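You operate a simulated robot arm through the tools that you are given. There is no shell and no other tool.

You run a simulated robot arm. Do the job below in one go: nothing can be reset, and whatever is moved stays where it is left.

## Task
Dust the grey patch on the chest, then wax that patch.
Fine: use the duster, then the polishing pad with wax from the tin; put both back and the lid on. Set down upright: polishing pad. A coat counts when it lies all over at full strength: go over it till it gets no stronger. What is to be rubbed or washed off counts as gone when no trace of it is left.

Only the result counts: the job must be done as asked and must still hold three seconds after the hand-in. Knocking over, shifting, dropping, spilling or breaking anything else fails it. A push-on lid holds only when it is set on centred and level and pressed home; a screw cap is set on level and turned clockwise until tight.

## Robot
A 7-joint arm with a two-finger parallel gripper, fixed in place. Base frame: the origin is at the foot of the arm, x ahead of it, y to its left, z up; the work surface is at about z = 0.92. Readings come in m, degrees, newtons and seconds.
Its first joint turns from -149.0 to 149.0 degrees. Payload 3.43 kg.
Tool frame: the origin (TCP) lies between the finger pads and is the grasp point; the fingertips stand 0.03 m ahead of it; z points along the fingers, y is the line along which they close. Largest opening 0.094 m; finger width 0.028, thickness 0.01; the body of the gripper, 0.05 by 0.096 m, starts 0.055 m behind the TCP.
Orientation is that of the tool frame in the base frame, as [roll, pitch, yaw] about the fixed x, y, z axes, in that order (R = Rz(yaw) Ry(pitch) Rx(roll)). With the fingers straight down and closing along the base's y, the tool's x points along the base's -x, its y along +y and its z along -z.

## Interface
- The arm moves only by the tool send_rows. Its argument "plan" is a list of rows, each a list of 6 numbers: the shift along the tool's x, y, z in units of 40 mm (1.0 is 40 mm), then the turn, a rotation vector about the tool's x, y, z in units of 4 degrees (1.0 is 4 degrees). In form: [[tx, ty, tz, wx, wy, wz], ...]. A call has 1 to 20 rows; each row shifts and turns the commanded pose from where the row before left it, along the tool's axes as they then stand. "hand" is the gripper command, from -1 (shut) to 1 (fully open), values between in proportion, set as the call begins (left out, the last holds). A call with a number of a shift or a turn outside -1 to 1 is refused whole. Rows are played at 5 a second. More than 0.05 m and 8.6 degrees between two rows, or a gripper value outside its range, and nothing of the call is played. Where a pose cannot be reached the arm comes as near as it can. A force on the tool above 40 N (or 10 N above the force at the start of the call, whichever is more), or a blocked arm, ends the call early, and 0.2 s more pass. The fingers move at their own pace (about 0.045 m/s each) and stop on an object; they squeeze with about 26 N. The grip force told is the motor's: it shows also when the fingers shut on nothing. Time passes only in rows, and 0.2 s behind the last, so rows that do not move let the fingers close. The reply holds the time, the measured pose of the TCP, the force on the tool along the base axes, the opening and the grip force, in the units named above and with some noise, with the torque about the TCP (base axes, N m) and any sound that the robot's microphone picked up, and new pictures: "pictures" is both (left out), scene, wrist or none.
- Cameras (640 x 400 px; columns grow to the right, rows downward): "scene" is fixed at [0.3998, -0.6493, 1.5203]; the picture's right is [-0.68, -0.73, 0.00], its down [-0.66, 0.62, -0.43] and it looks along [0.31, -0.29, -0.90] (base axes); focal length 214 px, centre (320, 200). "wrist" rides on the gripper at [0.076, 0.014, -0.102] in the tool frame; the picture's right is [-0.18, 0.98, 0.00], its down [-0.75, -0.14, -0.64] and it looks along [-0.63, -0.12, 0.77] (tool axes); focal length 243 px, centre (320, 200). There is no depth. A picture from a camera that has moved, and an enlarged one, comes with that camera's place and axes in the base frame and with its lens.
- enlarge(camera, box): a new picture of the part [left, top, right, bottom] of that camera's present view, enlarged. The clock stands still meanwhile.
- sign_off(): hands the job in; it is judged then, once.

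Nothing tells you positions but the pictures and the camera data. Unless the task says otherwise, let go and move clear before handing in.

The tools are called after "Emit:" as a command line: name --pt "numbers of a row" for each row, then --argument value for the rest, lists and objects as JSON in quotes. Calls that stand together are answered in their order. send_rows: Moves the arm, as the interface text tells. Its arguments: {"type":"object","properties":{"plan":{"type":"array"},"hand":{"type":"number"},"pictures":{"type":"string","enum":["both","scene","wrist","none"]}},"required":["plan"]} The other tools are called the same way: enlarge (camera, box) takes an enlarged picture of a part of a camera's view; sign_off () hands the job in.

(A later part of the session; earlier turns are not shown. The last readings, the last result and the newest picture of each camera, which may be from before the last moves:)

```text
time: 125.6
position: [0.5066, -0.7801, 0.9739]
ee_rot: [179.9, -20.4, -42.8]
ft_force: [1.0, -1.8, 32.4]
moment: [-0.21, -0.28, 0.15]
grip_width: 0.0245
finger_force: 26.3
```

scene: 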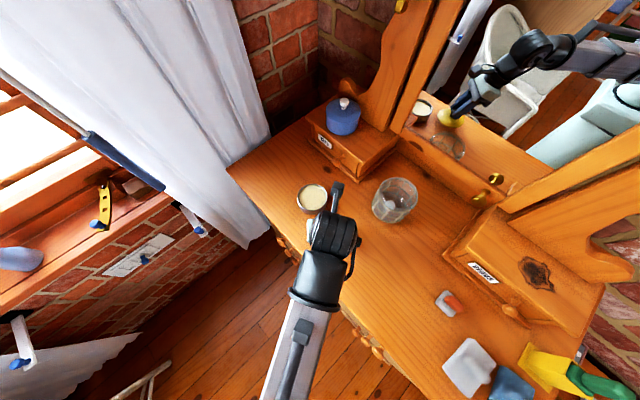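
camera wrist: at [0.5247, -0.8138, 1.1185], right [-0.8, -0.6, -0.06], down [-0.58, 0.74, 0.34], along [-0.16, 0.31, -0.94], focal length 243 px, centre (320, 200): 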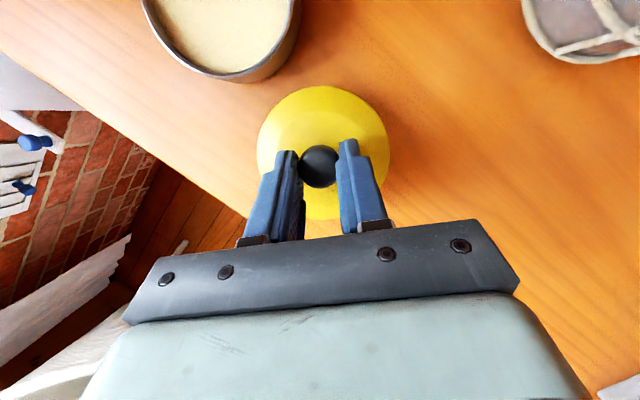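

Contact; I'll ease off, open and withdraw along the tool axis.

Emit:
send_rows --pt "0.0104 0 -0.0281 0 0 0" --pt "0 0 0 0 0 0" --pictures "none"

Emit:
send_rows --pt "0 0 0 0 0 0" --pt "0 0 0 0 0 0" --pt "0 0 0 0 0 0" --pt "0 0 -0.4 0 0 0" --pt "0 0 -0.8 0 0 0" --pt "0 0 -0.8 0 0 0" --pt "0 0 0 0 0 0" --hand 0.28

Emit:
enlarge --camera "wrist" --box '[120, 0, 440, 200]'

```text
time: 126.2
position: [0.5087, -0.7797, 0.9728]
ee_rot: [179.9, -20.2, -42.9]
ft_force: [3.5, -4.8, 26.2]
moment: [-0.41, -0.44, 0.06]
grip_width: 0.0241
finger_force: 26.2
```

```text
time: 127.8
position: [0.4875, -0.7594, 1.0476]
ee_rot: [179.8, -20.1, -43.0]
ft_force: [-0.1, 0.5, -0.3]
moment: [0.04, 0.01, -0.02]
grip_width: 0.06
finger_force: 0.0
camera wrist: at [0.5054, -0.7952, 1.1705], right [-0.8, -0.6, -0.06], down [-0.58, 0.74, 0.34], along [-0.16, 0.31, -0.94], focal length 243 px, centre (320, 200)
```

scene: 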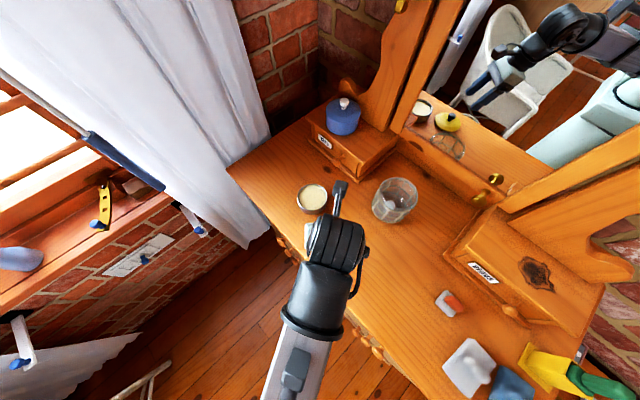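
wrist: 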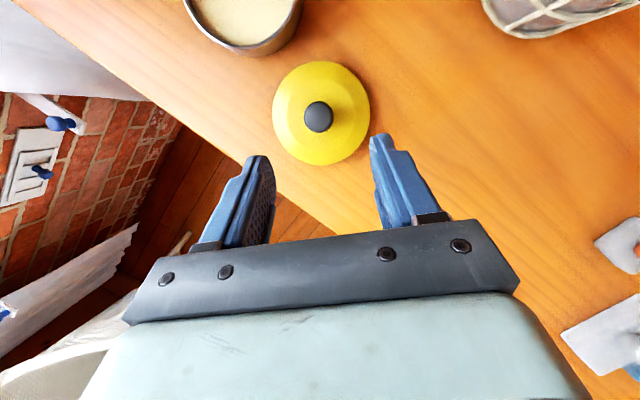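

```text
2.00 times, centred on (280, 100) of wrist
camera zoom: at [0.5054, -0.7952, 1.1705], right [-0.8, -0.6, -0.06], down [-0.58, 0.74, 0.34], along [-0.16, 0.31, -0.94], focal length 485 px, centre (400, 400)
```

zoom: 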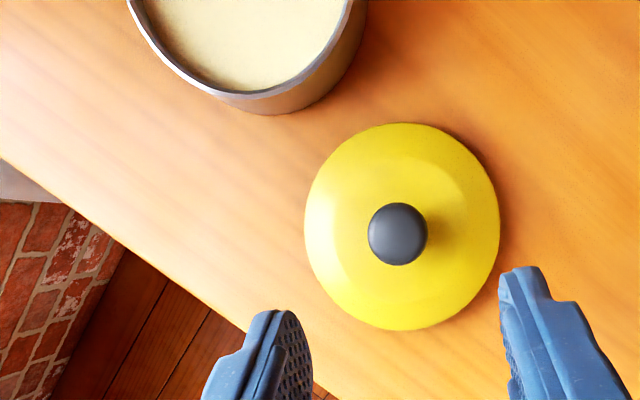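

The lid lies at TCP pose (0.508, -0.780, 0.9735), and the wax sits slightly below the tin's rim, so only the small orange-handled pad fits: that is the polishing pad. I'll turn the hand, keep the 20° tilt so the pad will be level at the tin, and go to it.

Emit:
send_rows --pt "0.345 0 -0.938 0 0 0" --pt "0 0 0 0.3215 0 -0.874" --pt "0 0 0 0.3215 0 -0.874" --pt "0 0 0 0.3215 0 -0.874" --pt "0 0 0 0.3215 0 -0.874" --pt "0 0 0 0.3215 0 -0.874" --pt "0 0 0 0.3215 0 -0.874" --pt "0 0 0 0.3215 0 -0.874" --pt "0 0 0 0.3215 0 -0.874" --pt "0 0 0 0.3215 0 -0.874" --pt "0 0 0 0.3215 0 -0.874" --pt "0 0 0 0.3215 0 -0.874" --pt "0 0 0 0 0 0" --pictures "none"

Emit:
enlarge --camera "scene" --box '[420, 270, 500, 330]'

```text
time: 130.6
position: [0.4882, -0.76, 1.0875]
ee_rot: [180.0, -20.1, -1.9]
ft_force: [-0.1, 0.7, 0.4]
moment: [0.04, -0.01, 0.03]
grip_width: 0.0603
finger_force: 0.1
```

```text
6.67 times, centred on (460, 300) of scene
camera zoom: at [0.3998, -0.6493, 1.5203], right [-0.68, -0.73, 0.0], down [-0.66, 0.62, -0.43], along [0.31, -0.29, -0.9], focal length 1430 px, centre (-613, -467)
```

zoom: 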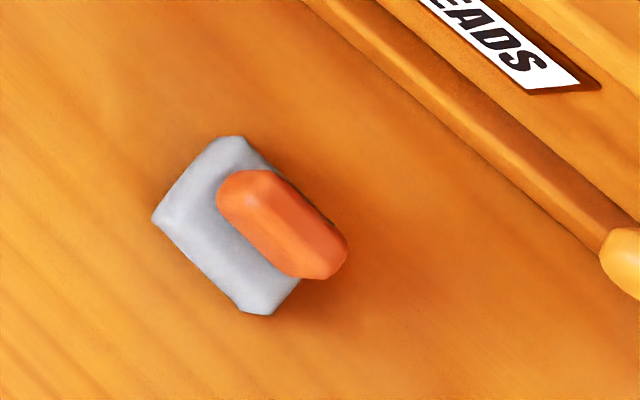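

Emit:
send_rows --pt "-0.9 0.358 -0.194 0 0 0" --pt "-0.9 0.358 -0.194 0 0 0" --pt "-0.9 0.358 -0.194 0 0 0" --pt "-0.9 0.358 -0.194 0 0 0" --pt "-0.9 0.358 -0.194 0 0 0" --pt "-0.9 0.358 -0.194 0 0 0" --pt "-0.9 0.358 -0.194 0 0 0" --pt "-0.9 0.358 -0.194 0 0 0" --pt "-0.9 0.358 -0.194 0 0 0" --pt "0 0 0 0 0 0" --pictures "wrist"

Emit:
enlarge --camera "wrist" --box '[230, 40, 410, 190]'

```text
time: 132.8
position: [0.1538, -0.8777, 1.0422]
ee_rot: [-180.0, -20.1, -1.9]
ft_force: [-0.4, -0.1, 0.1]
moment: [0.01, 0.02, 0.03]
grip_width: 0.0602
finger_force: 0.0
camera wrist: at [0.1904, -0.8928, 1.1651], right [-0.21, -0.98, -0.06], down [-0.92, 0.17, 0.34], along [-0.33, 0.13, -0.94], focal length 243 px, centre (320, 200)
```

wrist: 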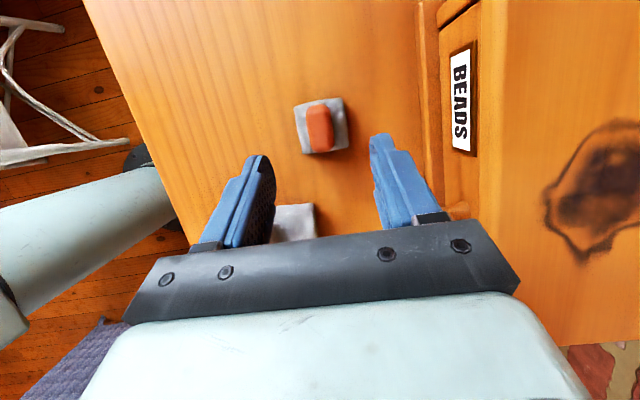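

```text
2.67 times, centred on (320, 115) of wrist
camera zoom: at [0.1904, -0.8928, 1.1651], right [-0.21, -0.98, -0.06], down [-0.92, 0.17, 0.34], along [-0.33, 0.13, -0.94], focal length 647 px, centre (320, 427)
```

zoom: 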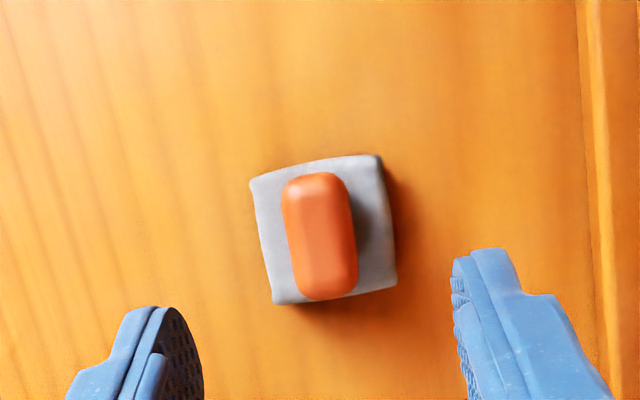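

Emit:
send_rows --pt "0 0 0 -0.1035 0 0.281" --pt "-0.03 0 0.45 0 0 0" --pt "-0.03 0 0.45 0 0 0" --pt "-0.03 0 0.4 0 0 0" --pt "0 0 0 0 0 0" --pictures "wrist"

Emit:
enlarge --camera "wrist" --box '[230, 80, 410, 230]'

```text
time: 134.0
position: [0.1692, -0.8782, 0.9921]
ee_rot: [-180.0, -20.1, -3.2]
ft_force: [-0.4, 0.0, -0.6]
moment: [0.0, 0.03, 0.01]
grip_width: 0.0603
finger_force: 0.1
camera wrist: at [0.2055, -0.8944, 1.1143], right [-0.23, -0.97, -0.06], down [-0.92, 0.19, 0.34], along [-0.32, 0.14, -0.94], focal length 243 px, centre (320, 200)
```

wrist: 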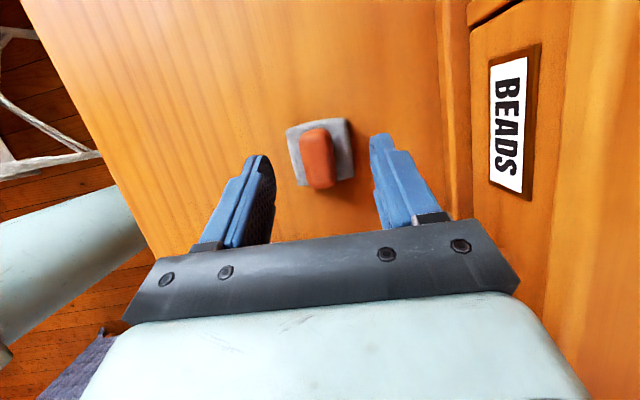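

```text
2.67 times, centred on (320, 155) of wrist
camera zoom: at [0.2055, -0.8944, 1.1143], right [-0.23, -0.97, -0.06], down [-0.92, 0.19, 0.34], along [-0.32, 0.14, -0.94], focal length 647 px, centre (320, 320)
```

zoom: 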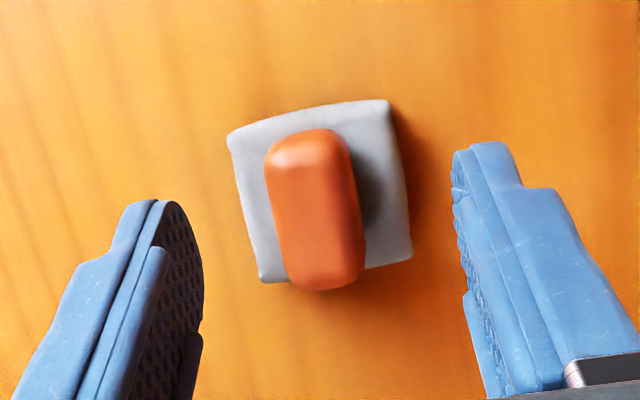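

Emit:
send_rows --pt "0.03 -0.03 0.2 0 0 0" --pt "0.02 0 0.19 0 0 0" --pt "0 0 0 0 0 0" --pictures "none"

Emit:
send_rows --pt "0 0 0 0 0 0" --pt "0 0 0 0 0 0" --pt "0 0 0 0 0 0" --pt "0 0 0 0 0 0" --pt "0 0 0 0 0 0" --hand -1

Emit:
enlarge --camera "scene" --box '[420, 270, 500, 330]'

Emit:
enlarge --camera "wrist" --box '[230, 80, 410, 230]'

```text
time: 134.8
position: [0.1772, -0.8776, 0.9779]
ee_rot: [-180.0, -20.0, -3.1]
ft_force: [0.7, -0.4, -0.2]
moment: [0.01, 0.0, -0.01]
grip_width: 0.0603
finger_force: 0.1
```

```text
time: 136.0
position: [0.1775, -0.8774, 0.9782]
ee_rot: [-179.9, -20.1, -3.1]
ft_force: [0.0, 0.5, 3.9]
moment: [-0.02, 0.01, -0.04]
grip_width: 0.0193
finger_force: 25.7
camera wrist: at [0.2133, -0.8936, 1.1011], right [-0.23, -0.97, -0.06], down [-0.92, 0.19, 0.34], along [-0.32, 0.14, -0.94], focal length 243 px, centre (320, 200)
```

scene: 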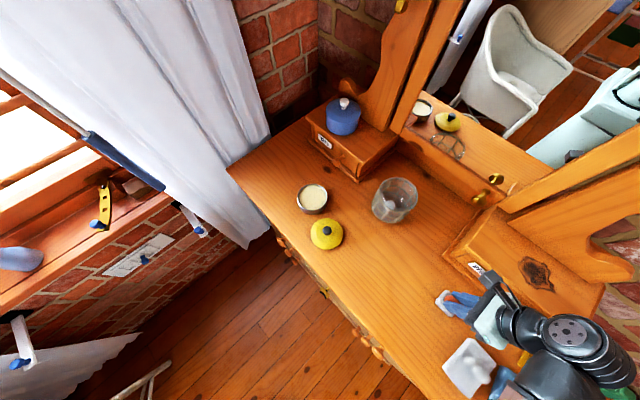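
wrist: 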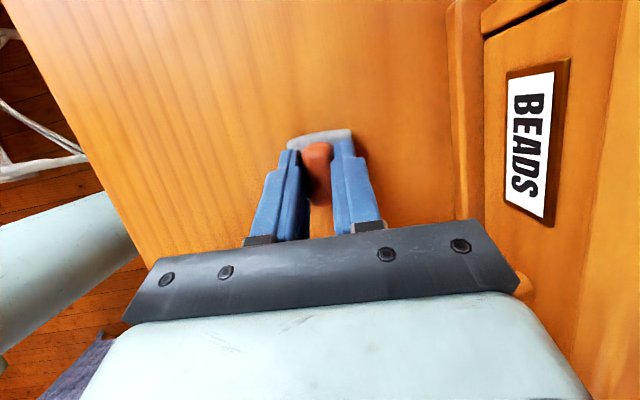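

```text
6.67 times, centred on (460, 300) of scene
camera zoom: at [0.3998, -0.6493, 1.5203], right [-0.68, -0.73, 0.0], down [-0.66, 0.62, -0.43], along [0.31, -0.29, -0.9], focal length 1430 px, centre (-613, -467)
```

zoom: 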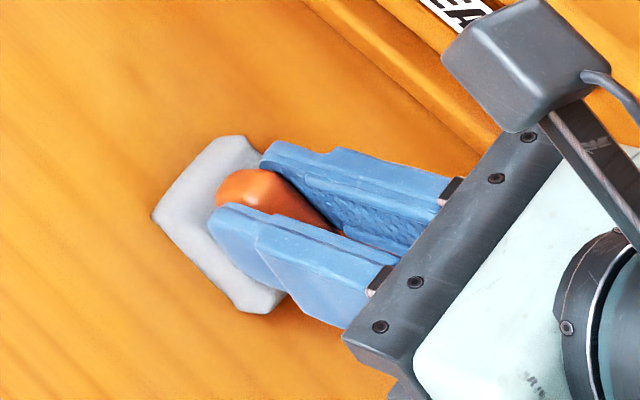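

```text
2.67 times, centred on (320, 155) of wrist
camera zoom: at [0.2133, -0.8936, 1.1011], right [-0.23, -0.97, -0.06], down [-0.92, 0.19, 0.34], along [-0.32, 0.14, -0.94], focal length 647 px, centre (320, 320)
```

zoom: 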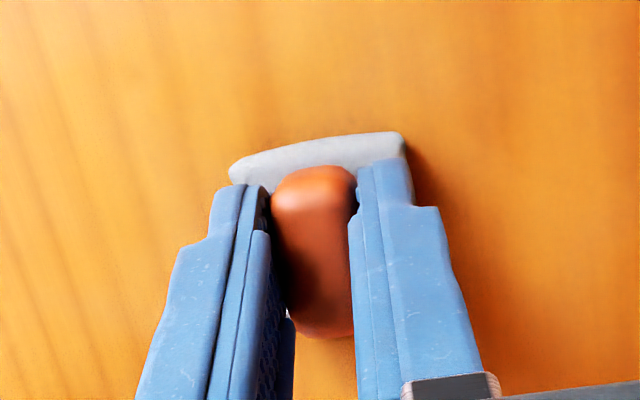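

The pad's handle is held and the pad hasn't shifted. I'll lift it and check the hold.

Emit:
send_rows --pt "0.069 0 -0.188 0 0 0" --pt "0.207 0 -0.563 0 0 0" --pt "0.276 0 -0.75 0 0 0" --pt "0.276 0 -0.75 0 0 0" --pt "0 0 0 0 0 0"

Emit:
enlarge --camera "wrist" --box '[230, 80, 410, 230]'

```text
time: 137.2
position: [0.1762, -0.8772, 1.0742]
ee_rot: [180.0, -20.1, -3.2]
ft_force: [0.3, -0.2, -0.2]
moment: [0.03, -0.02, -0.01]
grip_width: 0.0191
finger_force: 25.7
camera wrist: at [0.2125, -0.8932, 1.1965], right [-0.23, -0.97, -0.06], down [-0.92, 0.19, 0.34], along [-0.32, 0.14, -0.94], focal length 243 px, centre (320, 200)
```

scene: 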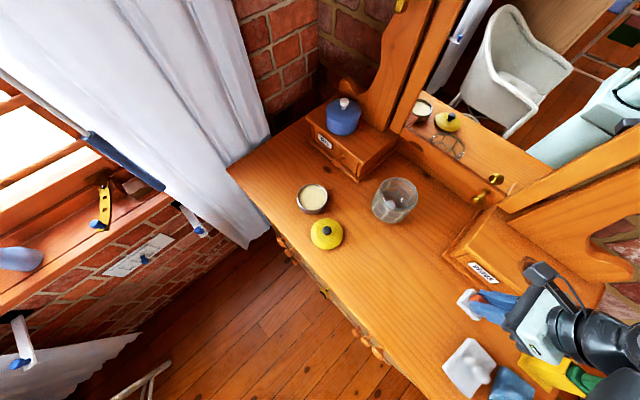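
wrist: 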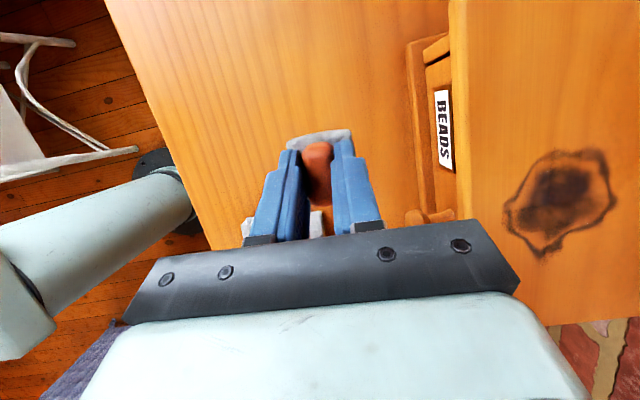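

```text
2.67 times, centred on (320, 155) of wrist
camera zoom: at [0.2125, -0.8932, 1.1965], right [-0.23, -0.97, -0.06], down [-0.92, 0.19, 0.34], along [-0.32, 0.14, -0.94], focal length 647 px, centre (320, 320)
```

zoom: 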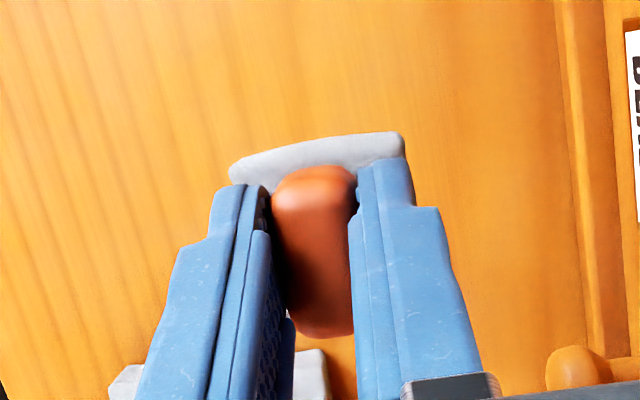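

Emit:
send_rows --pt "0.809 -0.4156 0.2633 0 0 0" --pt "0.809 -0.4156 0.2633 0 0 0" --pt "0.809 -0.4156 0.2633 0 0 0" --pt "0.809 -0.4156 0.2633 0 0 0" --pt "0.809 -0.4156 0.2633 0 0 0" --pt "0.809 -0.4156 0.2633 0 0 0" --pt "0.809 -0.4156 0.2633 0 0 0" --pt "0.809 -0.4156 0.2633 0 0 0" --pt "0.809 -0.4156 0.2633 0 0 0" --pt "0 0 0 0 0 0" --pictures "none"

Emit:
send_rows --pt "0 0 0 -0.345 0 0.938" --pt "0 0 0 -0.345 0 0.938" --pt "0 0 0 -0.345 0 0.938" --pt "0 0 0 -0.345 0 0.938" --pt "0 0 0 -0.345 0 0.938" --pt "0 0 0 -0.345 0 0.938" --pt "0 0 0 -0.345 0 0.938" --pt "0 0 0 -0.345 0 0.938" --pt "0 0 0 -0.345 0 0.938" --pt "0 0 0 -0.345 0 0.938" --pt "0 0 0 0 0 0"

Emit:
enlarge --camera "scene" --box '[280, 160, 360, 230]'

```text
time: 139.4
position: [0.49, -0.7457, 1.0855]
ee_rot: [179.9, -20.1, -3.2]
ft_force: [-0.4, 0.1, 0.6]
moment: [-0.01, -0.01, 0.05]
grip_width: 0.0192
finger_force: 25.7
```

```text
time: 141.8
position: [0.4912, -0.7456, 1.0856]
ee_rot: [179.9, -20.1, -43.0]
ft_force: [-0.2, 0.2, 0.2]
moment: [0.02, 0.01, 0.01]
grip_width: 0.0194
finger_force: 25.6
camera wrist: at [0.5082, -0.7801, 1.2084], right [-0.8, -0.6, -0.06], down [-0.58, 0.74, 0.34], along [-0.16, 0.31, -0.94], focal length 243 px, centre (320, 200)
```

scene: 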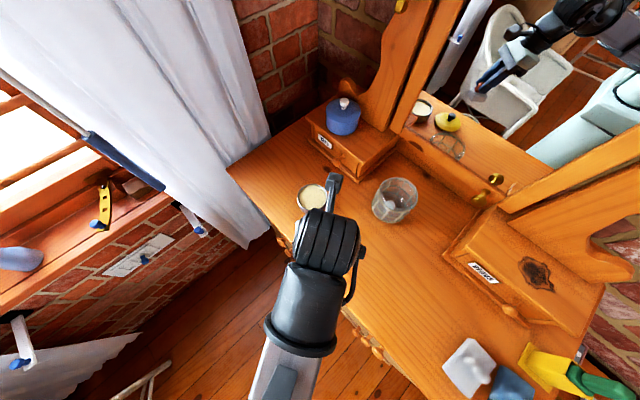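
wrist: 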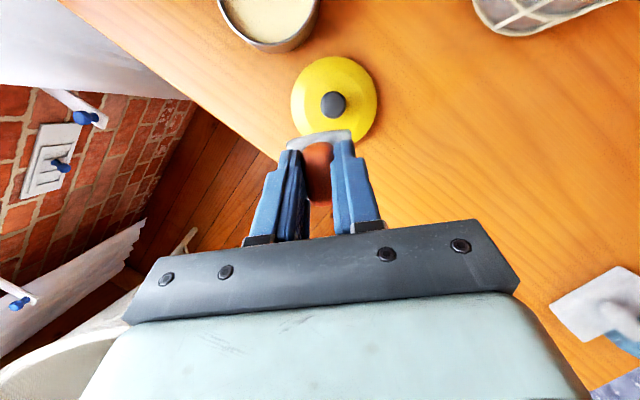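

```text
5.71 times, centred on (320, 195) of scene
camera zoom: at [0.3998, -0.6493, 1.5203], right [-0.68, -0.73, 0.0], down [-0.66, 0.62, -0.43], along [0.31, -0.29, -0.9], focal length 1226 px, centre (320, 229)
```

zoom: 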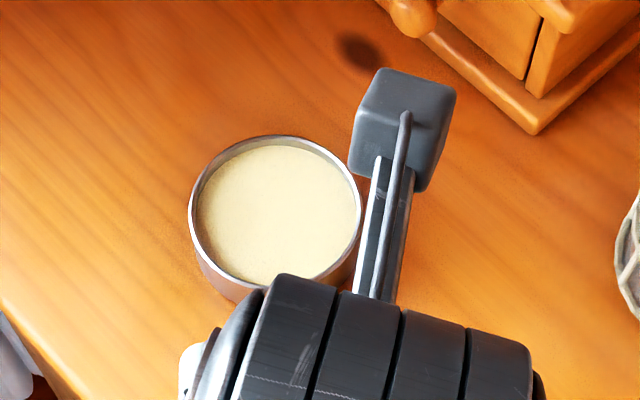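

The wax lies below the rim and the pad (about 44 mm square) fits inside. I'll bring the pad over the tin's centre, near (0.617, -0.823), and check.

Emit:
send_rows --pt "0.7575 -0.178 0.544 0 0 0" --pt "0.7575 -0.178 0.544 0 0 0" --pt "0.7575 -0.178 0.544 0 0 0" --pt "0.7575 -0.178 0.544 0 0 0" --pt "0 0 0 0 0 0"

Emit:
enlarge --camera "wrist" --box '[220, 60, 420, 220]'

Emit:
enlarge --camera "scene" --box '[395, 60, 475, 130]'

```text
time: 143.0
position: [0.6148, -0.8214, 1.0447]
ee_rot: [180.0, -20.2, -43.1]
ft_force: [0.2, -1.0, -0.2]
moment: [-0.01, -0.03, 0.01]
grip_width: 0.0193
finger_force: 26.1
camera wrist: at [0.6325, -0.8567, 1.1672], right [-0.8, -0.6, -0.06], down [-0.58, 0.74, 0.34], along [-0.16, 0.31, -0.94], focal length 243 px, centre (320, 200)
```

scene: 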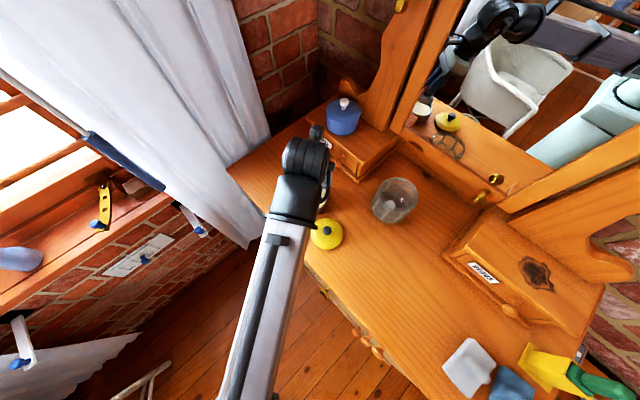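
wrist: 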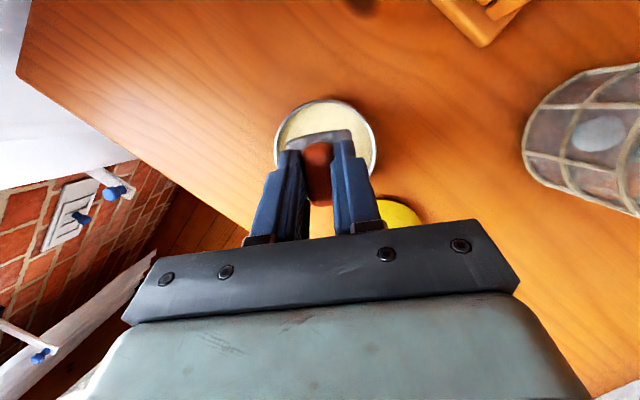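

```text
2.50 times, centred on (320, 140) of wrist
camera zoom: at [0.6325, -0.8567, 1.1672], right [-0.8, -0.6, -0.06], down [-0.58, 0.74, 0.34], along [-0.16, 0.31, -0.94], focal length 606 px, centre (320, 350)
```

zoom: 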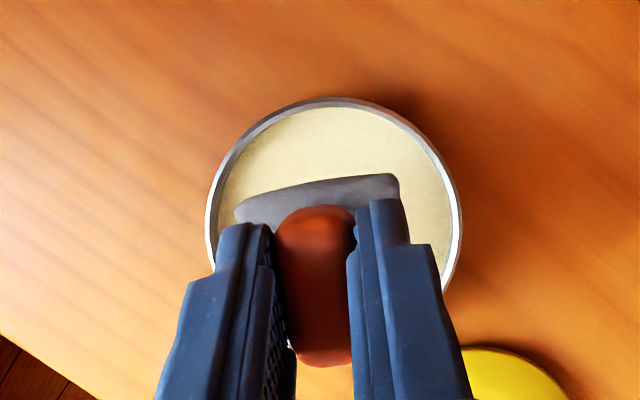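

```text
5.71 times, centred on (435, 95) of scene
camera zoom: at [0.3998, -0.6493, 1.5203], right [-0.68, -0.73, 0.0], down [-0.66, 0.62, -0.43], along [0.31, -0.29, -0.9], focal length 1226 px, centre (-337, 800)
```

zoom: 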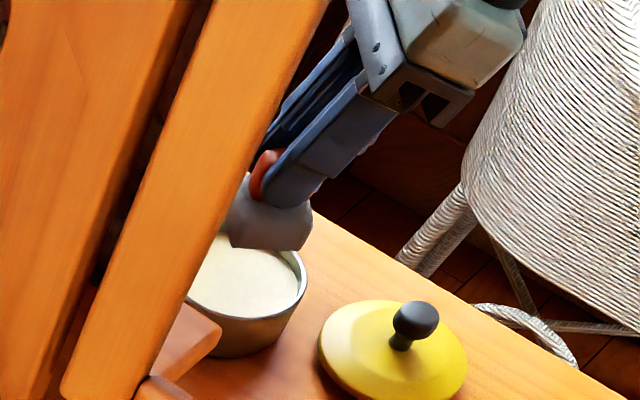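

The pad hangs over the tin a few millimetres short of centre. I'll shift about 5 mm outward and start lowering.

Emit:
send_rows --pt "0.117 0 0.043 0 0 0" --pt "-0.0863 0 0.2345 0 0 0" --pt "-0.0863 0 0.2345 0 0 0" --pt "0 0 0 0 0 0"

Emit:
enlarge --camera "wrist" --box '[220, 60, 420, 220]'

Emit:
enlarge --camera "scene" --box '[395, 60, 475, 130]'

```text
time: 144.0
position: [0.6191, -0.827, 1.0246]
ee_rot: [179.9, -20.1, -43.0]
ft_force: [-0.3, -0.8, -0.4]
moment: [-0.03, 0.01, -0.02]
grip_width: 0.0192
finger_force: 25.8
camera wrist: at [0.6363, -0.8607, 1.1477], right [-0.8, -0.6, -0.06], down [-0.58, 0.74, 0.34], along [-0.16, 0.31, -0.94], focal length 243 px, centre (320, 200)
```

scene: 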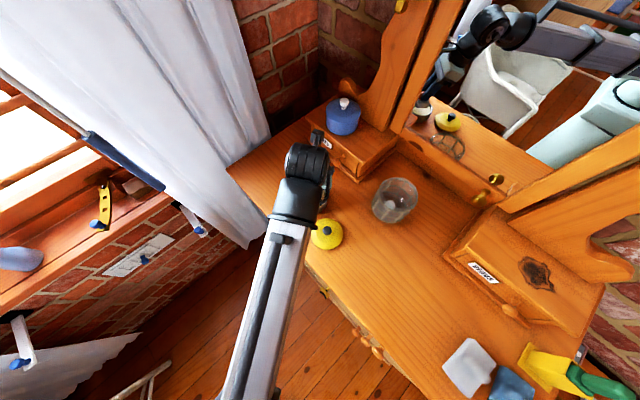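
wrist: 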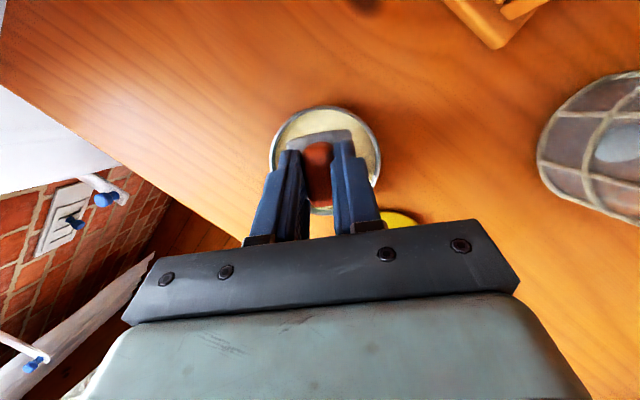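

```text
2.50 times, centred on (320, 140) of wrist
camera zoom: at [0.6363, -0.8607, 1.1477], right [-0.8, -0.6, -0.06], down [-0.58, 0.74, 0.34], along [-0.16, 0.31, -0.94], focal length 606 px, centre (320, 350)
```

zoom: 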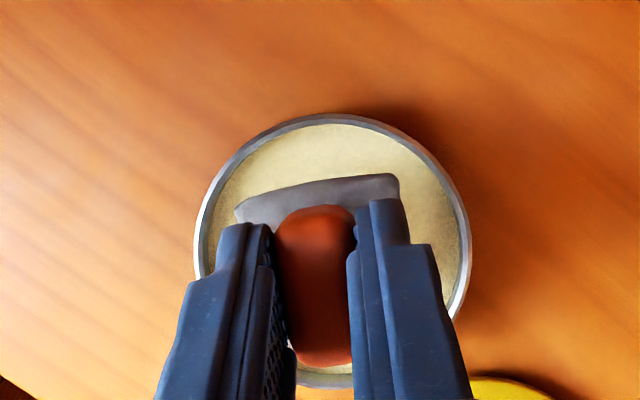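

```text
5.71 times, centred on (435, 95) of scene
camera zoom: at [0.3998, -0.6493, 1.5203], right [-0.68, -0.73, 0.0], down [-0.66, 0.62, -0.43], along [0.31, -0.29, -0.9], focal length 1226 px, centre (-337, 800)
```

zoom: 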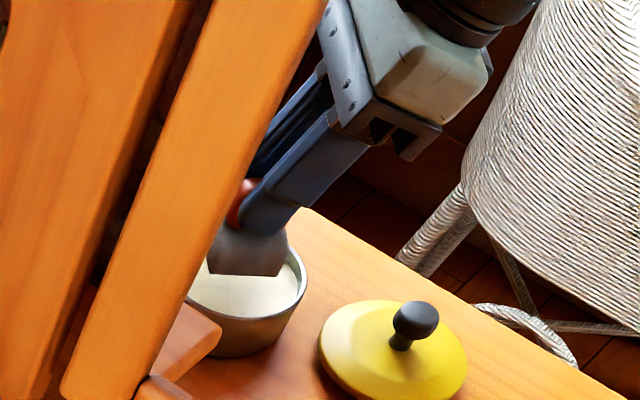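

The pad is centred over the wax now. I'll lower in small steps until it touches.

Emit:
send_rows --pt "-0.0863 0 0.2345 0 0 0" --pt "-0.0345 0 0.0938 0 0 0" --pt "-0.0345 0 0.0938 0 0 0" --pt "0 0 0 0 0 0" --pictures "none"

```text
time: 145.0
position: [0.6193, -0.827, 1.0066]
ee_rot: [179.9, -20.1, -43.0]
ft_force: [0.7, -0.4, -0.5]
moment: [0.0, -0.02, 0.01]
grip_width: 0.0195
finger_force: 26.3
```

Emit:
send_rows --pt "-0.0345 0 0.0938 0 0 0" --pt "0 0 0 0 0 0" --pictures "none"

Emit:
send_rows --pt "-0.0259 0 0.0704 0 0 0" --pt "0 0 0 0 0 0" --pictures "none"

Emit:
send_rows --pt "-0.0259 0 0.0704 0 0 0" --pt "0 0 0 0 0 0" --pictures "none"

```text
time: 145.6
position: [0.6176, -0.8257, 1.0059]
ee_rot: [179.9, -20.4, -43.0]
ft_force: [1.0, 0.5, 20.3]
moment: [0.16, 0.04, -0.03]
grip_width: 0.0192
finger_force: 26.4
```

```text
time: 146.0
position: [0.6174, -0.8257, 1.0068]
ee_rot: [180.0, -20.5, -43.0]
ft_force: [-3.7, 3.8, 14.4]
moment: [0.42, 0.39, -0.03]
grip_width: 0.0194
finger_force: 26.1
stopped in row 2: the force on the tool passed its limit at 42 N (the readings are from after the stop); the commanded pose is now the measured one
```

```text
time: 146.7
position: [0.6197, -0.8267, 1.0051]
ee_rot: [179.9, -20.7, -43.0]
ft_force: [-4.1, 4.6, 15.6]
moment: [0.37, 0.36, -0.02]
grip_width: 0.0193
finger_force: 25.7
stopped in row 2: the force on the tool passed its limit at 41 N (the readings are from after the stop); the commanded pose is now the measured one
```

Contact came at a tool height of about 1.006. I'll take a look at how the pad sits before going on.

Emit:
send_rows --pt "0.0207 0 -0.0563 0 0 0" --pt "0 0 0 0 0 0"

Emit:
enlarge --camera "wrist" --box '[220, 60, 420, 220]'

Emit:
enlarge --camera "scene" --box '[400, 85, 450, 125]'

```text
time: 147.2
position: [0.6194, -0.8272, 1.005]
ee_rot: [179.9, -20.7, -42.9]
ft_force: [-0.3, 0.4, -0.3]
moment: [0.0, 0.02, -0.01]
grip_width: 0.0196
finger_force: 25.6
camera wrist: at [0.6363, -0.8616, 1.1283], right [-0.8, -0.6, -0.06], down [-0.58, 0.74, 0.34], along [-0.16, 0.3, -0.94], focal length 243 px, centre (320, 200)
```

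scene: 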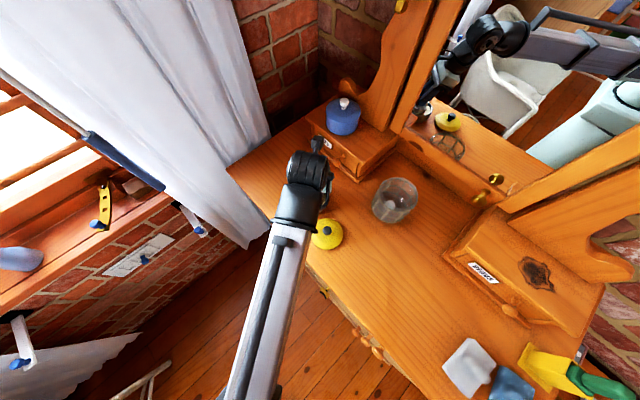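
wrist: 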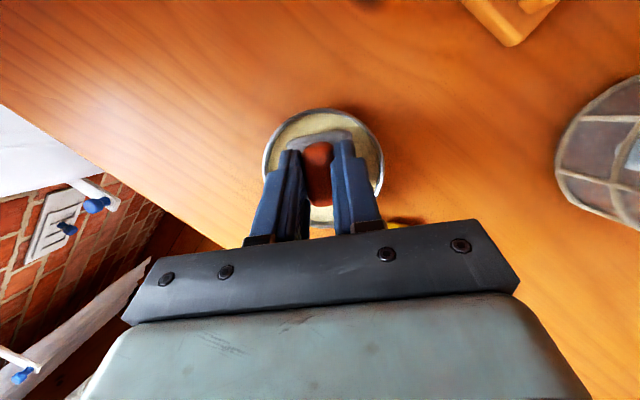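

```text
2.50 times, centred on (320, 140) of wrist
camera zoom: at [0.6363, -0.8616, 1.1283], right [-0.8, -0.6, -0.06], down [-0.58, 0.74, 0.34], along [-0.16, 0.3, -0.94], focal length 606 px, centre (320, 350)
```

zoom: 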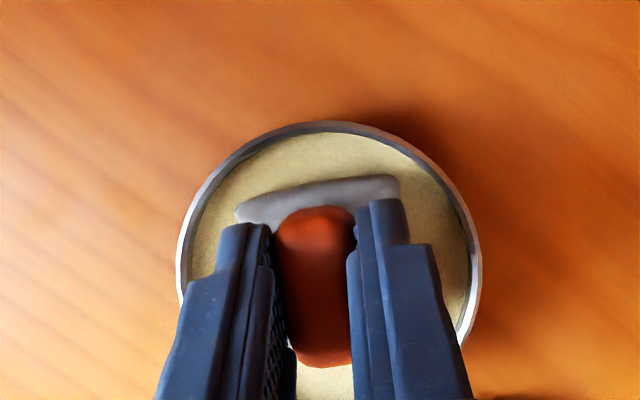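

```text
10.00 times, centred on (425, 105) of scene
camera zoom: at [0.3998, -0.6493, 1.5203], right [-0.68, -0.73, 0.0], down [-0.66, 0.62, -0.43], along [0.31, -0.29, -0.9], focal length 2145 px, centre (-730, 1150)
```

zoom: 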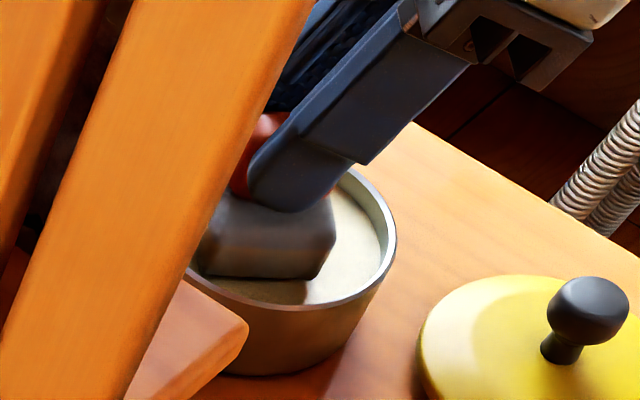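

The mirror shows the pad inside the tin, resting on the wax. I'll level it, press lightly with small rubbing moves to load wax, and then lift.

Emit:
send_rows --pt "0 0 0 0 -0.15 0" --pt "-0.0138 0 0.0375 0 0 0" --pt "-0.0069 0 0.0188 0 0 0" --pt "0 0 0 0 0 0" --pictures "none"

```text
time: 148.2
position: [0.6194, -0.8276, 1.0047]
ee_rot: [179.8, -20.2, -43.1]
ft_force: [0.5, -1.3, 19.4]
moment: [-0.23, -0.25, -0.02]
grip_width: 0.0194
finger_force: 25.6
```

Emit:
send_rows --pt "0 0.08 0 0 0 0" --pt "0 -0.08 0 0 0 0" --pt "0 -0.08 0 0 0 0" --pt "0 0.08 0 0 0 0" --pt "0.056 0 0.021 0 0 0" --pt "-0.056 0 -0.021 0 0 0" --pt "-0.056 0 -0.021 0 0 0" --pt "0.056 0 0.021 0 0 0" --pt "0 0.08 0 0 0 0" --pt "0 -0.08 0 0 0 0" --pt "0 -0.08 0 0 0 0" --pt "0 0.08 0 0 0 0" --pt "0 0 0 0 0 0" --pictures "none"

Emit:
send_rows --pt "0.0345 0 -0.0938 0 0 0" --pt "0.138 0 -0.375 0 0 0" --pt "0.207 0 -0.563 0 0 0" --pt "0.207 0 -0.563 0 0 0" --pt "0 0 0 0 0 0"

Emit:
enlarge --camera "scene" --box '[395, 60, 475, 130]'

Emit:
enlarge --camera "wrist" --box '[220, 60, 420, 220]'

```text
time: 151.1
position: [0.6192, -0.8259, 1.0039]
ee_rot: [180.0, -20.2, -43.1]
ft_force: [-1.9, -2.3, 35.4]
moment: [-0.02, 0.07, 0.01]
grip_width: 0.0193
finger_force: 25.7
```

```text
time: 152.2
position: [0.6198, -0.8277, 1.0709]
ee_rot: [179.9, -20.0, -43.0]
ft_force: [0.2, 0.0, -0.8]
moment: [-0.01, 0.01, 0.01]
grip_width: 0.0193
finger_force: 25.9
camera wrist: at [0.6377, -0.8623, 1.194], right [-0.8, -0.6, -0.06], down [-0.58, 0.74, 0.35], along [-0.16, 0.31, -0.94], focal length 243 px, centre (320, 200)
```

scene: 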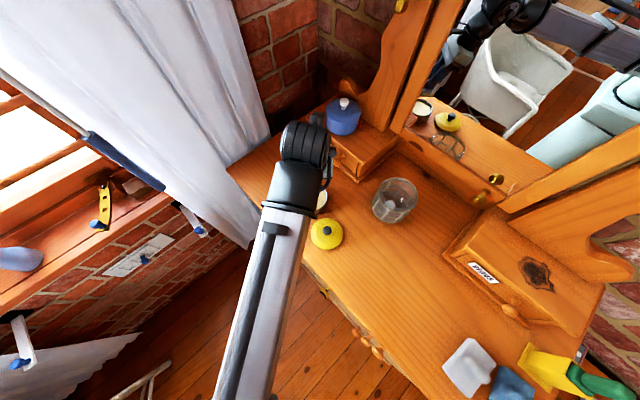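
wrist: 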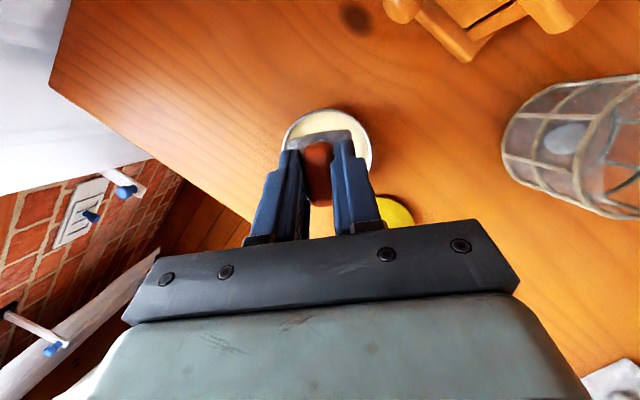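

```text
5.71 times, centred on (435, 95) of scene
camera zoom: at [0.3998, -0.6493, 1.5203], right [-0.68, -0.73, 0.0], down [-0.66, 0.62, -0.43], along [0.31, -0.29, -0.9], focal length 1226 px, centre (-337, 800)
```

zoom: 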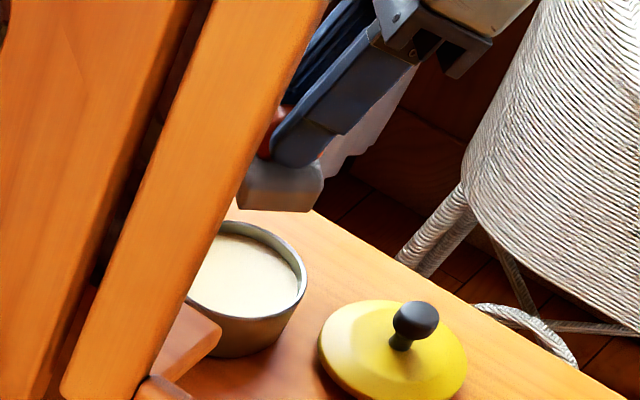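

```text
2.50 times, centred on (320, 140) of wrist
camera zoom: at [0.6377, -0.8623, 1.194], right [-0.8, -0.6, -0.06], down [-0.58, 0.74, 0.35], along [-0.16, 0.31, -0.94], focal length 606 px, centre (320, 350)
```

zoom: 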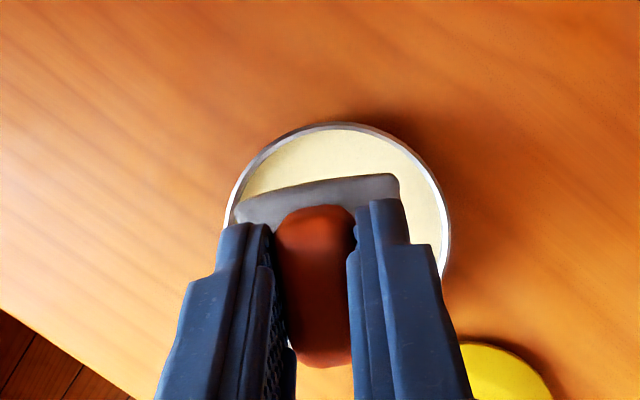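

The pad is loaded. I'll carry it over the lid at a safe height to the patch.

Emit:
send_rows --pt "-0.746 0.583 -0.273 0 0 0" --pt "-0.746 0.583 -0.273 0 0 0" --pt "-0.746 0.583 -0.273 0 0 0" --pt "-0.746 0.583 -0.273 0 0 0" --pt "-0.746 0.583 -0.273 0 0 0" --pt "-0.746 0.583 -0.273 0 0 0" --pt "-0.276 0 0.75 0 0 0" --pt "-0.276 0 0.75 0 0 0" --pt "-0.138 0 0.375 0 0 0" --pt "0 0 0 0 0 0" --pictures "none"

```text
time: 154.4
position: [0.3854, -0.8001, 0.9899]
ee_rot: [179.8, -20.1, -43.0]
ft_force: [1.0, 0.0, -0.8]
moment: [-0.01, 0.01, 0.02]
grip_width: 0.0194
finger_force: 26.6
```

Emit:
send_rows --pt "-0.069 0 0.1876 0 0 0" --pt "-0.0242 0 0.0657 0 0 0" --pt "0 0 0 0 0 0" --pictures "none"

```text
time: 155.2
position: [0.3853, -0.7991, 0.9807]
ee_rot: [179.9, -20.0, -43.0]
ft_force: [-0.2, 0.3, -0.4]
moment: [-0.01, 0.02, 0.02]
grip_width: 0.0192
finger_force: 26.0
```

Emit:
send_rows --pt "-0.0207 0 0.0563 0 0 0" --pt "-0.0069 0 0.0188 0 0 0" --pt "0 0 0 0 0 0" --pictures "none"

```text
time: 156.1
position: [0.3848, -0.8007, 0.9774]
ee_rot: [179.7, -20.1, -43.1]
ft_force: [-0.1, -0.3, 4.6]
moment: [0.07, 0.0, -0.04]
grip_width: 0.0193
finger_force: 26.1
```

Emit:
send_rows --pt "-0.0086 0 0.0235 0 0 0" --pt "0.1717 -0.1705 0.0629 0 0 0" --pt "0.1717 -0.1705 0.0629 0 0 0" --pt "0.1717 -0.1705 0.0629 0 0 0" --pt "-0.1717 0.1705 -0.0629 0 0 0" --pt "-0.1717 0.1705 -0.0629 0 0 0" --pt "-0.1717 0.1705 -0.0629 0 0 0" --pt "-0.1717 0.1705 -0.0629 0 0 0" --pt "-0.1717 0.1705 -0.0629 0 0 0" --pt "-0.1717 0.1705 -0.0629 0 0 0" --pt "0.1717 -0.1705 0.0629 0 0 0" --pt "0.1717 -0.1705 0.0629 0 0 0" --pt "0.1717 -0.1705 0.0629 0 0 0" --pt "0 0 0 0 0 0" --pictures "none"

Emit:
send_rows --pt "0.276 0 -0.75 0 0 0" --pt "0.276 0 -0.75 0 0 0" --pt "-0.6868 0.682 -0.2516 0 0 0" --pt "-0.6868 0.682 -0.2516 0 0 0" --pt "-0.6868 0.682 -0.2516 0 0 0" --pt "-0.6868 0.682 -0.2516 0 0 0" --pt "0 0 0 0 0 0"

Emit:
enlarge --camera "scene" --box '[300, 200, 460, 300]'

```text
time: 159.1
position: [0.3827, -0.7997, 0.9774]
ee_rot: [179.9, -20.1, -43.1]
ft_force: [-15.9, 0.1, 32.5]
moment: [0.29, 0.71, 0.08]
grip_width: 0.0192
finger_force: 26.3
```

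```text
time: 160.7
position: [0.2243, -0.8001, 1.0397]
ee_rot: [179.9, -20.0, -43.0]
ft_force: [0.5, -0.2, -0.3]
moment: [-0.02, 0.02, 0.0]
grip_width: 0.0194
finger_force: 25.9
camera wrist: at [0.2426, -0.8346, 1.1635], right [-0.8, -0.6, -0.06], down [-0.58, 0.74, 0.34], along [-0.16, 0.31, -0.94], focal length 243 px, centre (320, 200)
```

scene: 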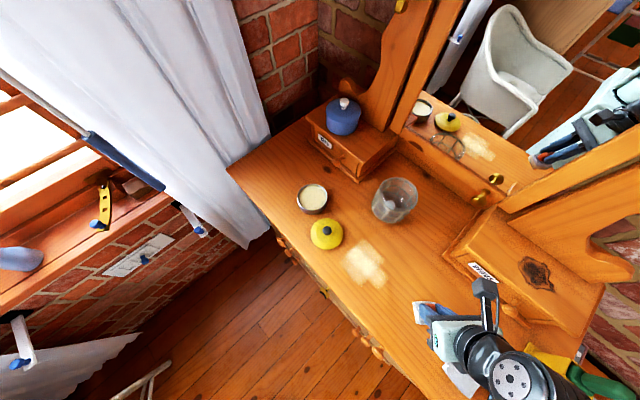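
wrist: 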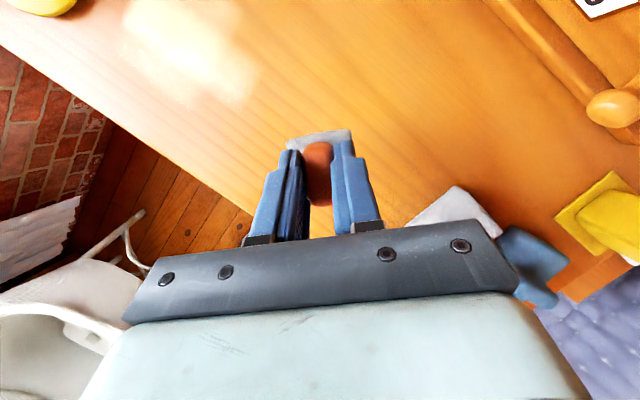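

```text
4.00 times, centred on (380, 250) of scene
camera zoom: at [0.3998, -0.6493, 1.5203], right [-0.68, -0.73, 0.0], down [-0.66, 0.62, -0.43], along [0.31, -0.29, -0.9], focal length 858 px, centre (80, 0)
```

zoom: 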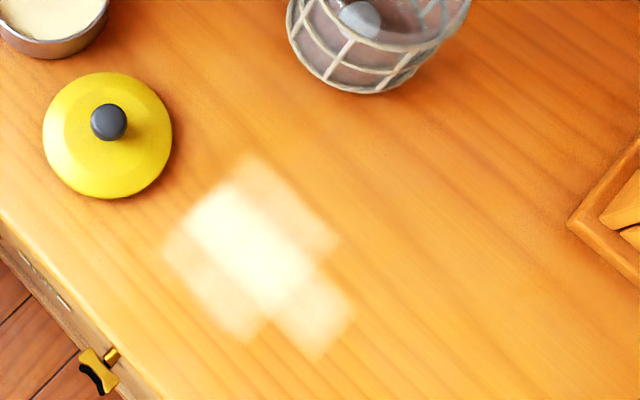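

The wax goes on well where I rubbed. I'll now cover the whole patch systematically with overlapping strokes along the pad's own axes.

Emit:
send_rows --pt "0.454 -0.855 0.1665 0 0 0" --pt "0.454 -0.855 0.1665 0 0 0" --pt "0.454 -0.855 0.1665 0 0 0" --pt "0.454 -0.855 0.1665 0 0 0" --pt "-0.2415 0 0.6566 0 0 0" --pt "-0.207 0 0.5628 0 0 0" --pt "-0.0483 0 0.1313 0 0 0" --pt "-0.0345 0 0.0938 0 0 0" --pt "0 0 0 0 0 0" --pictures "none"

```text
time: 162.7
position: [0.3754, -0.7535, 0.9798]
ee_rot: [179.9, -20.1, -43.0]
ft_force: [-0.5, 0.5, 0.4]
moment: [0.01, 0.01, 0.04]
grip_width: 0.019
finger_force: 26.1
```

Emit:
send_rows --pt "-0.0207 0 0.0563 0 0 0" --pt "0 0.27 0 0 0 0" --pt "0 0.27 0 0 0 0" --pt "0 0.27 0 0 0 0" --pt "0 0.27 0 0 0 0" --pt "0 0.27 0 0 0 0" --pt "0 0.27 0 0 0 0" --pt "0.469 0 0.1725 0 0 0" --pt "0 0.3 0 0 0 0" --pt "0 -0.3 0 0 0 0" --pt "0 -0.3 0 0 0 0" --pt "0 -0.3 0 0 0 0" --pt "0 -0.3 0 0 0 0" --pt "0 -0.3 0 0 0 0" --pt "0 -0.3 0 0 0 0" --pt "0 -0.3 0 0 0 0" --pt "0 -0.3 0 0 0 0" --pt "0 0 0 0 0 0" --pictures "none"

```text
time: 166.2
position: [0.3989, -0.7559, 0.9779]
ee_rot: [179.8, -20.1, -43.0]
ft_force: [-3.7, 2.2, 9.5]
moment: [0.35, 0.12, 0.07]
grip_width: 0.0194
finger_force: 26.5
stopped in row 17: the force on the tool passed its limit at 40 N (the readings are from after the stop); the commanded pose is now the measured one
```

Emit:
send_rows --pt "0.469 0 0.1725 0 0 0" --pt "0 0.297 0 0 0 0" --pt "0 0.297 0 0 0 0" --pt "0 0.297 0 0 0 0" --pt "0 0.297 0 0 0 0" --pt "0 0.297 0 0 0 0" --pt "0 0.297 0 0 0 0" --pt "0 0.297 0 0 0 0" --pt "0 0.297 0 0 0 0" --pt "0.469 0 0.1725 0 0 0" --pt "0 -0.297 0 0 0 0" --pt "0 -0.297 0 0 0 0" --pt "0 -0.297 0 0 0 0" --pt "0 -0.297 0 0 0 0" --pt "0 -0.297 0 0 0 0" --pt "0 -0.297 0 0 0 0" --pt "0 -0.297 0 0 0 0" --pt "0 -0.297 0 0 0 0" --pt "0 0 0 0 0 0" --pictures "none"

```text
time: 170.2
position: [0.4284, -0.7836, 0.9778]
ee_rot: [179.8, -20.2, -43.0]
ft_force: [-5.7, -4.4, 19.1]
moment: [-0.01, 0.19, 0.0]
grip_width: 0.0195
finger_force: 26.3
```

Emit:
send_rows --pt "0.469 0 0.1725 0 0 0" --pt "0 0.297 0 0 0 0" --pt "0 0.297 0 0 0 0" --pt "0 0.297 0 0 0 0" --pt "0 0.297 0 0 0 0" --pt "0 0.297 0 0 0 0" --pt "0 0.297 0 0 0 0" --pt "0 0.297 0 0 0 0" --pt "0.276 0 -0.75 0 0 0" --pt "0.276 0 -0.75 0 0 0" --pt "-0.6868 0.682 -0.2516 0 0 0" --pt "-0.6868 0.682 -0.2516 0 0 0" --pt "-0.6868 0.682 -0.2516 0 0 0" --pt "-0.6868 0.682 -0.2516 0 0 0" --pt "0 0 0 0 0 0"

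Emit:
enlarge --camera "scene" --box '[300, 200, 460, 300]'

```text
time: 173.4
position: [0.2263, -0.8573, 1.0424]
ee_rot: [179.9, -20.1, -43.0]
ft_force: [-0.1, -0.4, -0.9]
moment: [-0.02, 0.01, 0.03]
grip_width: 0.0192
finger_force: 26.1
camera wrist: at [0.2437, -0.8916, 1.1647], right [-0.8, -0.6, -0.06], down [-0.58, 0.74, 0.34], along [-0.16, 0.31, -0.94], focal length 243 px, centre (320, 200)
```

scene: 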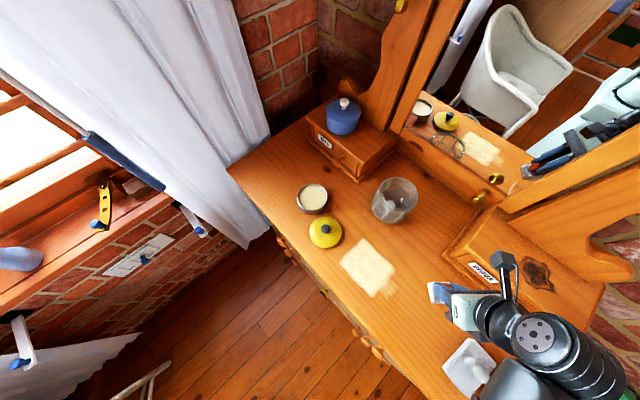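
wrist: 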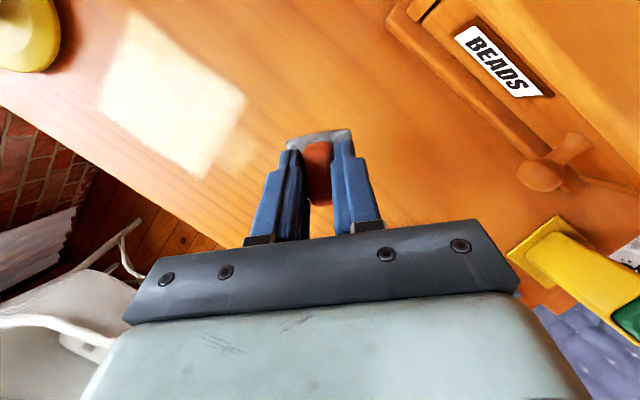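

```text
4.00 times, centred on (380, 250) of scene
camera zoom: at [0.3998, -0.6493, 1.5203], right [-0.68, -0.73, 0.0], down [-0.66, 0.62, -0.43], along [0.31, -0.29, -0.9], focal length 858 px, centre (80, 0)
```

zoom: 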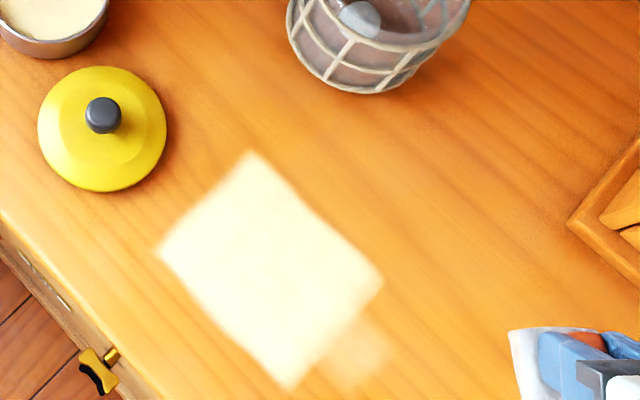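

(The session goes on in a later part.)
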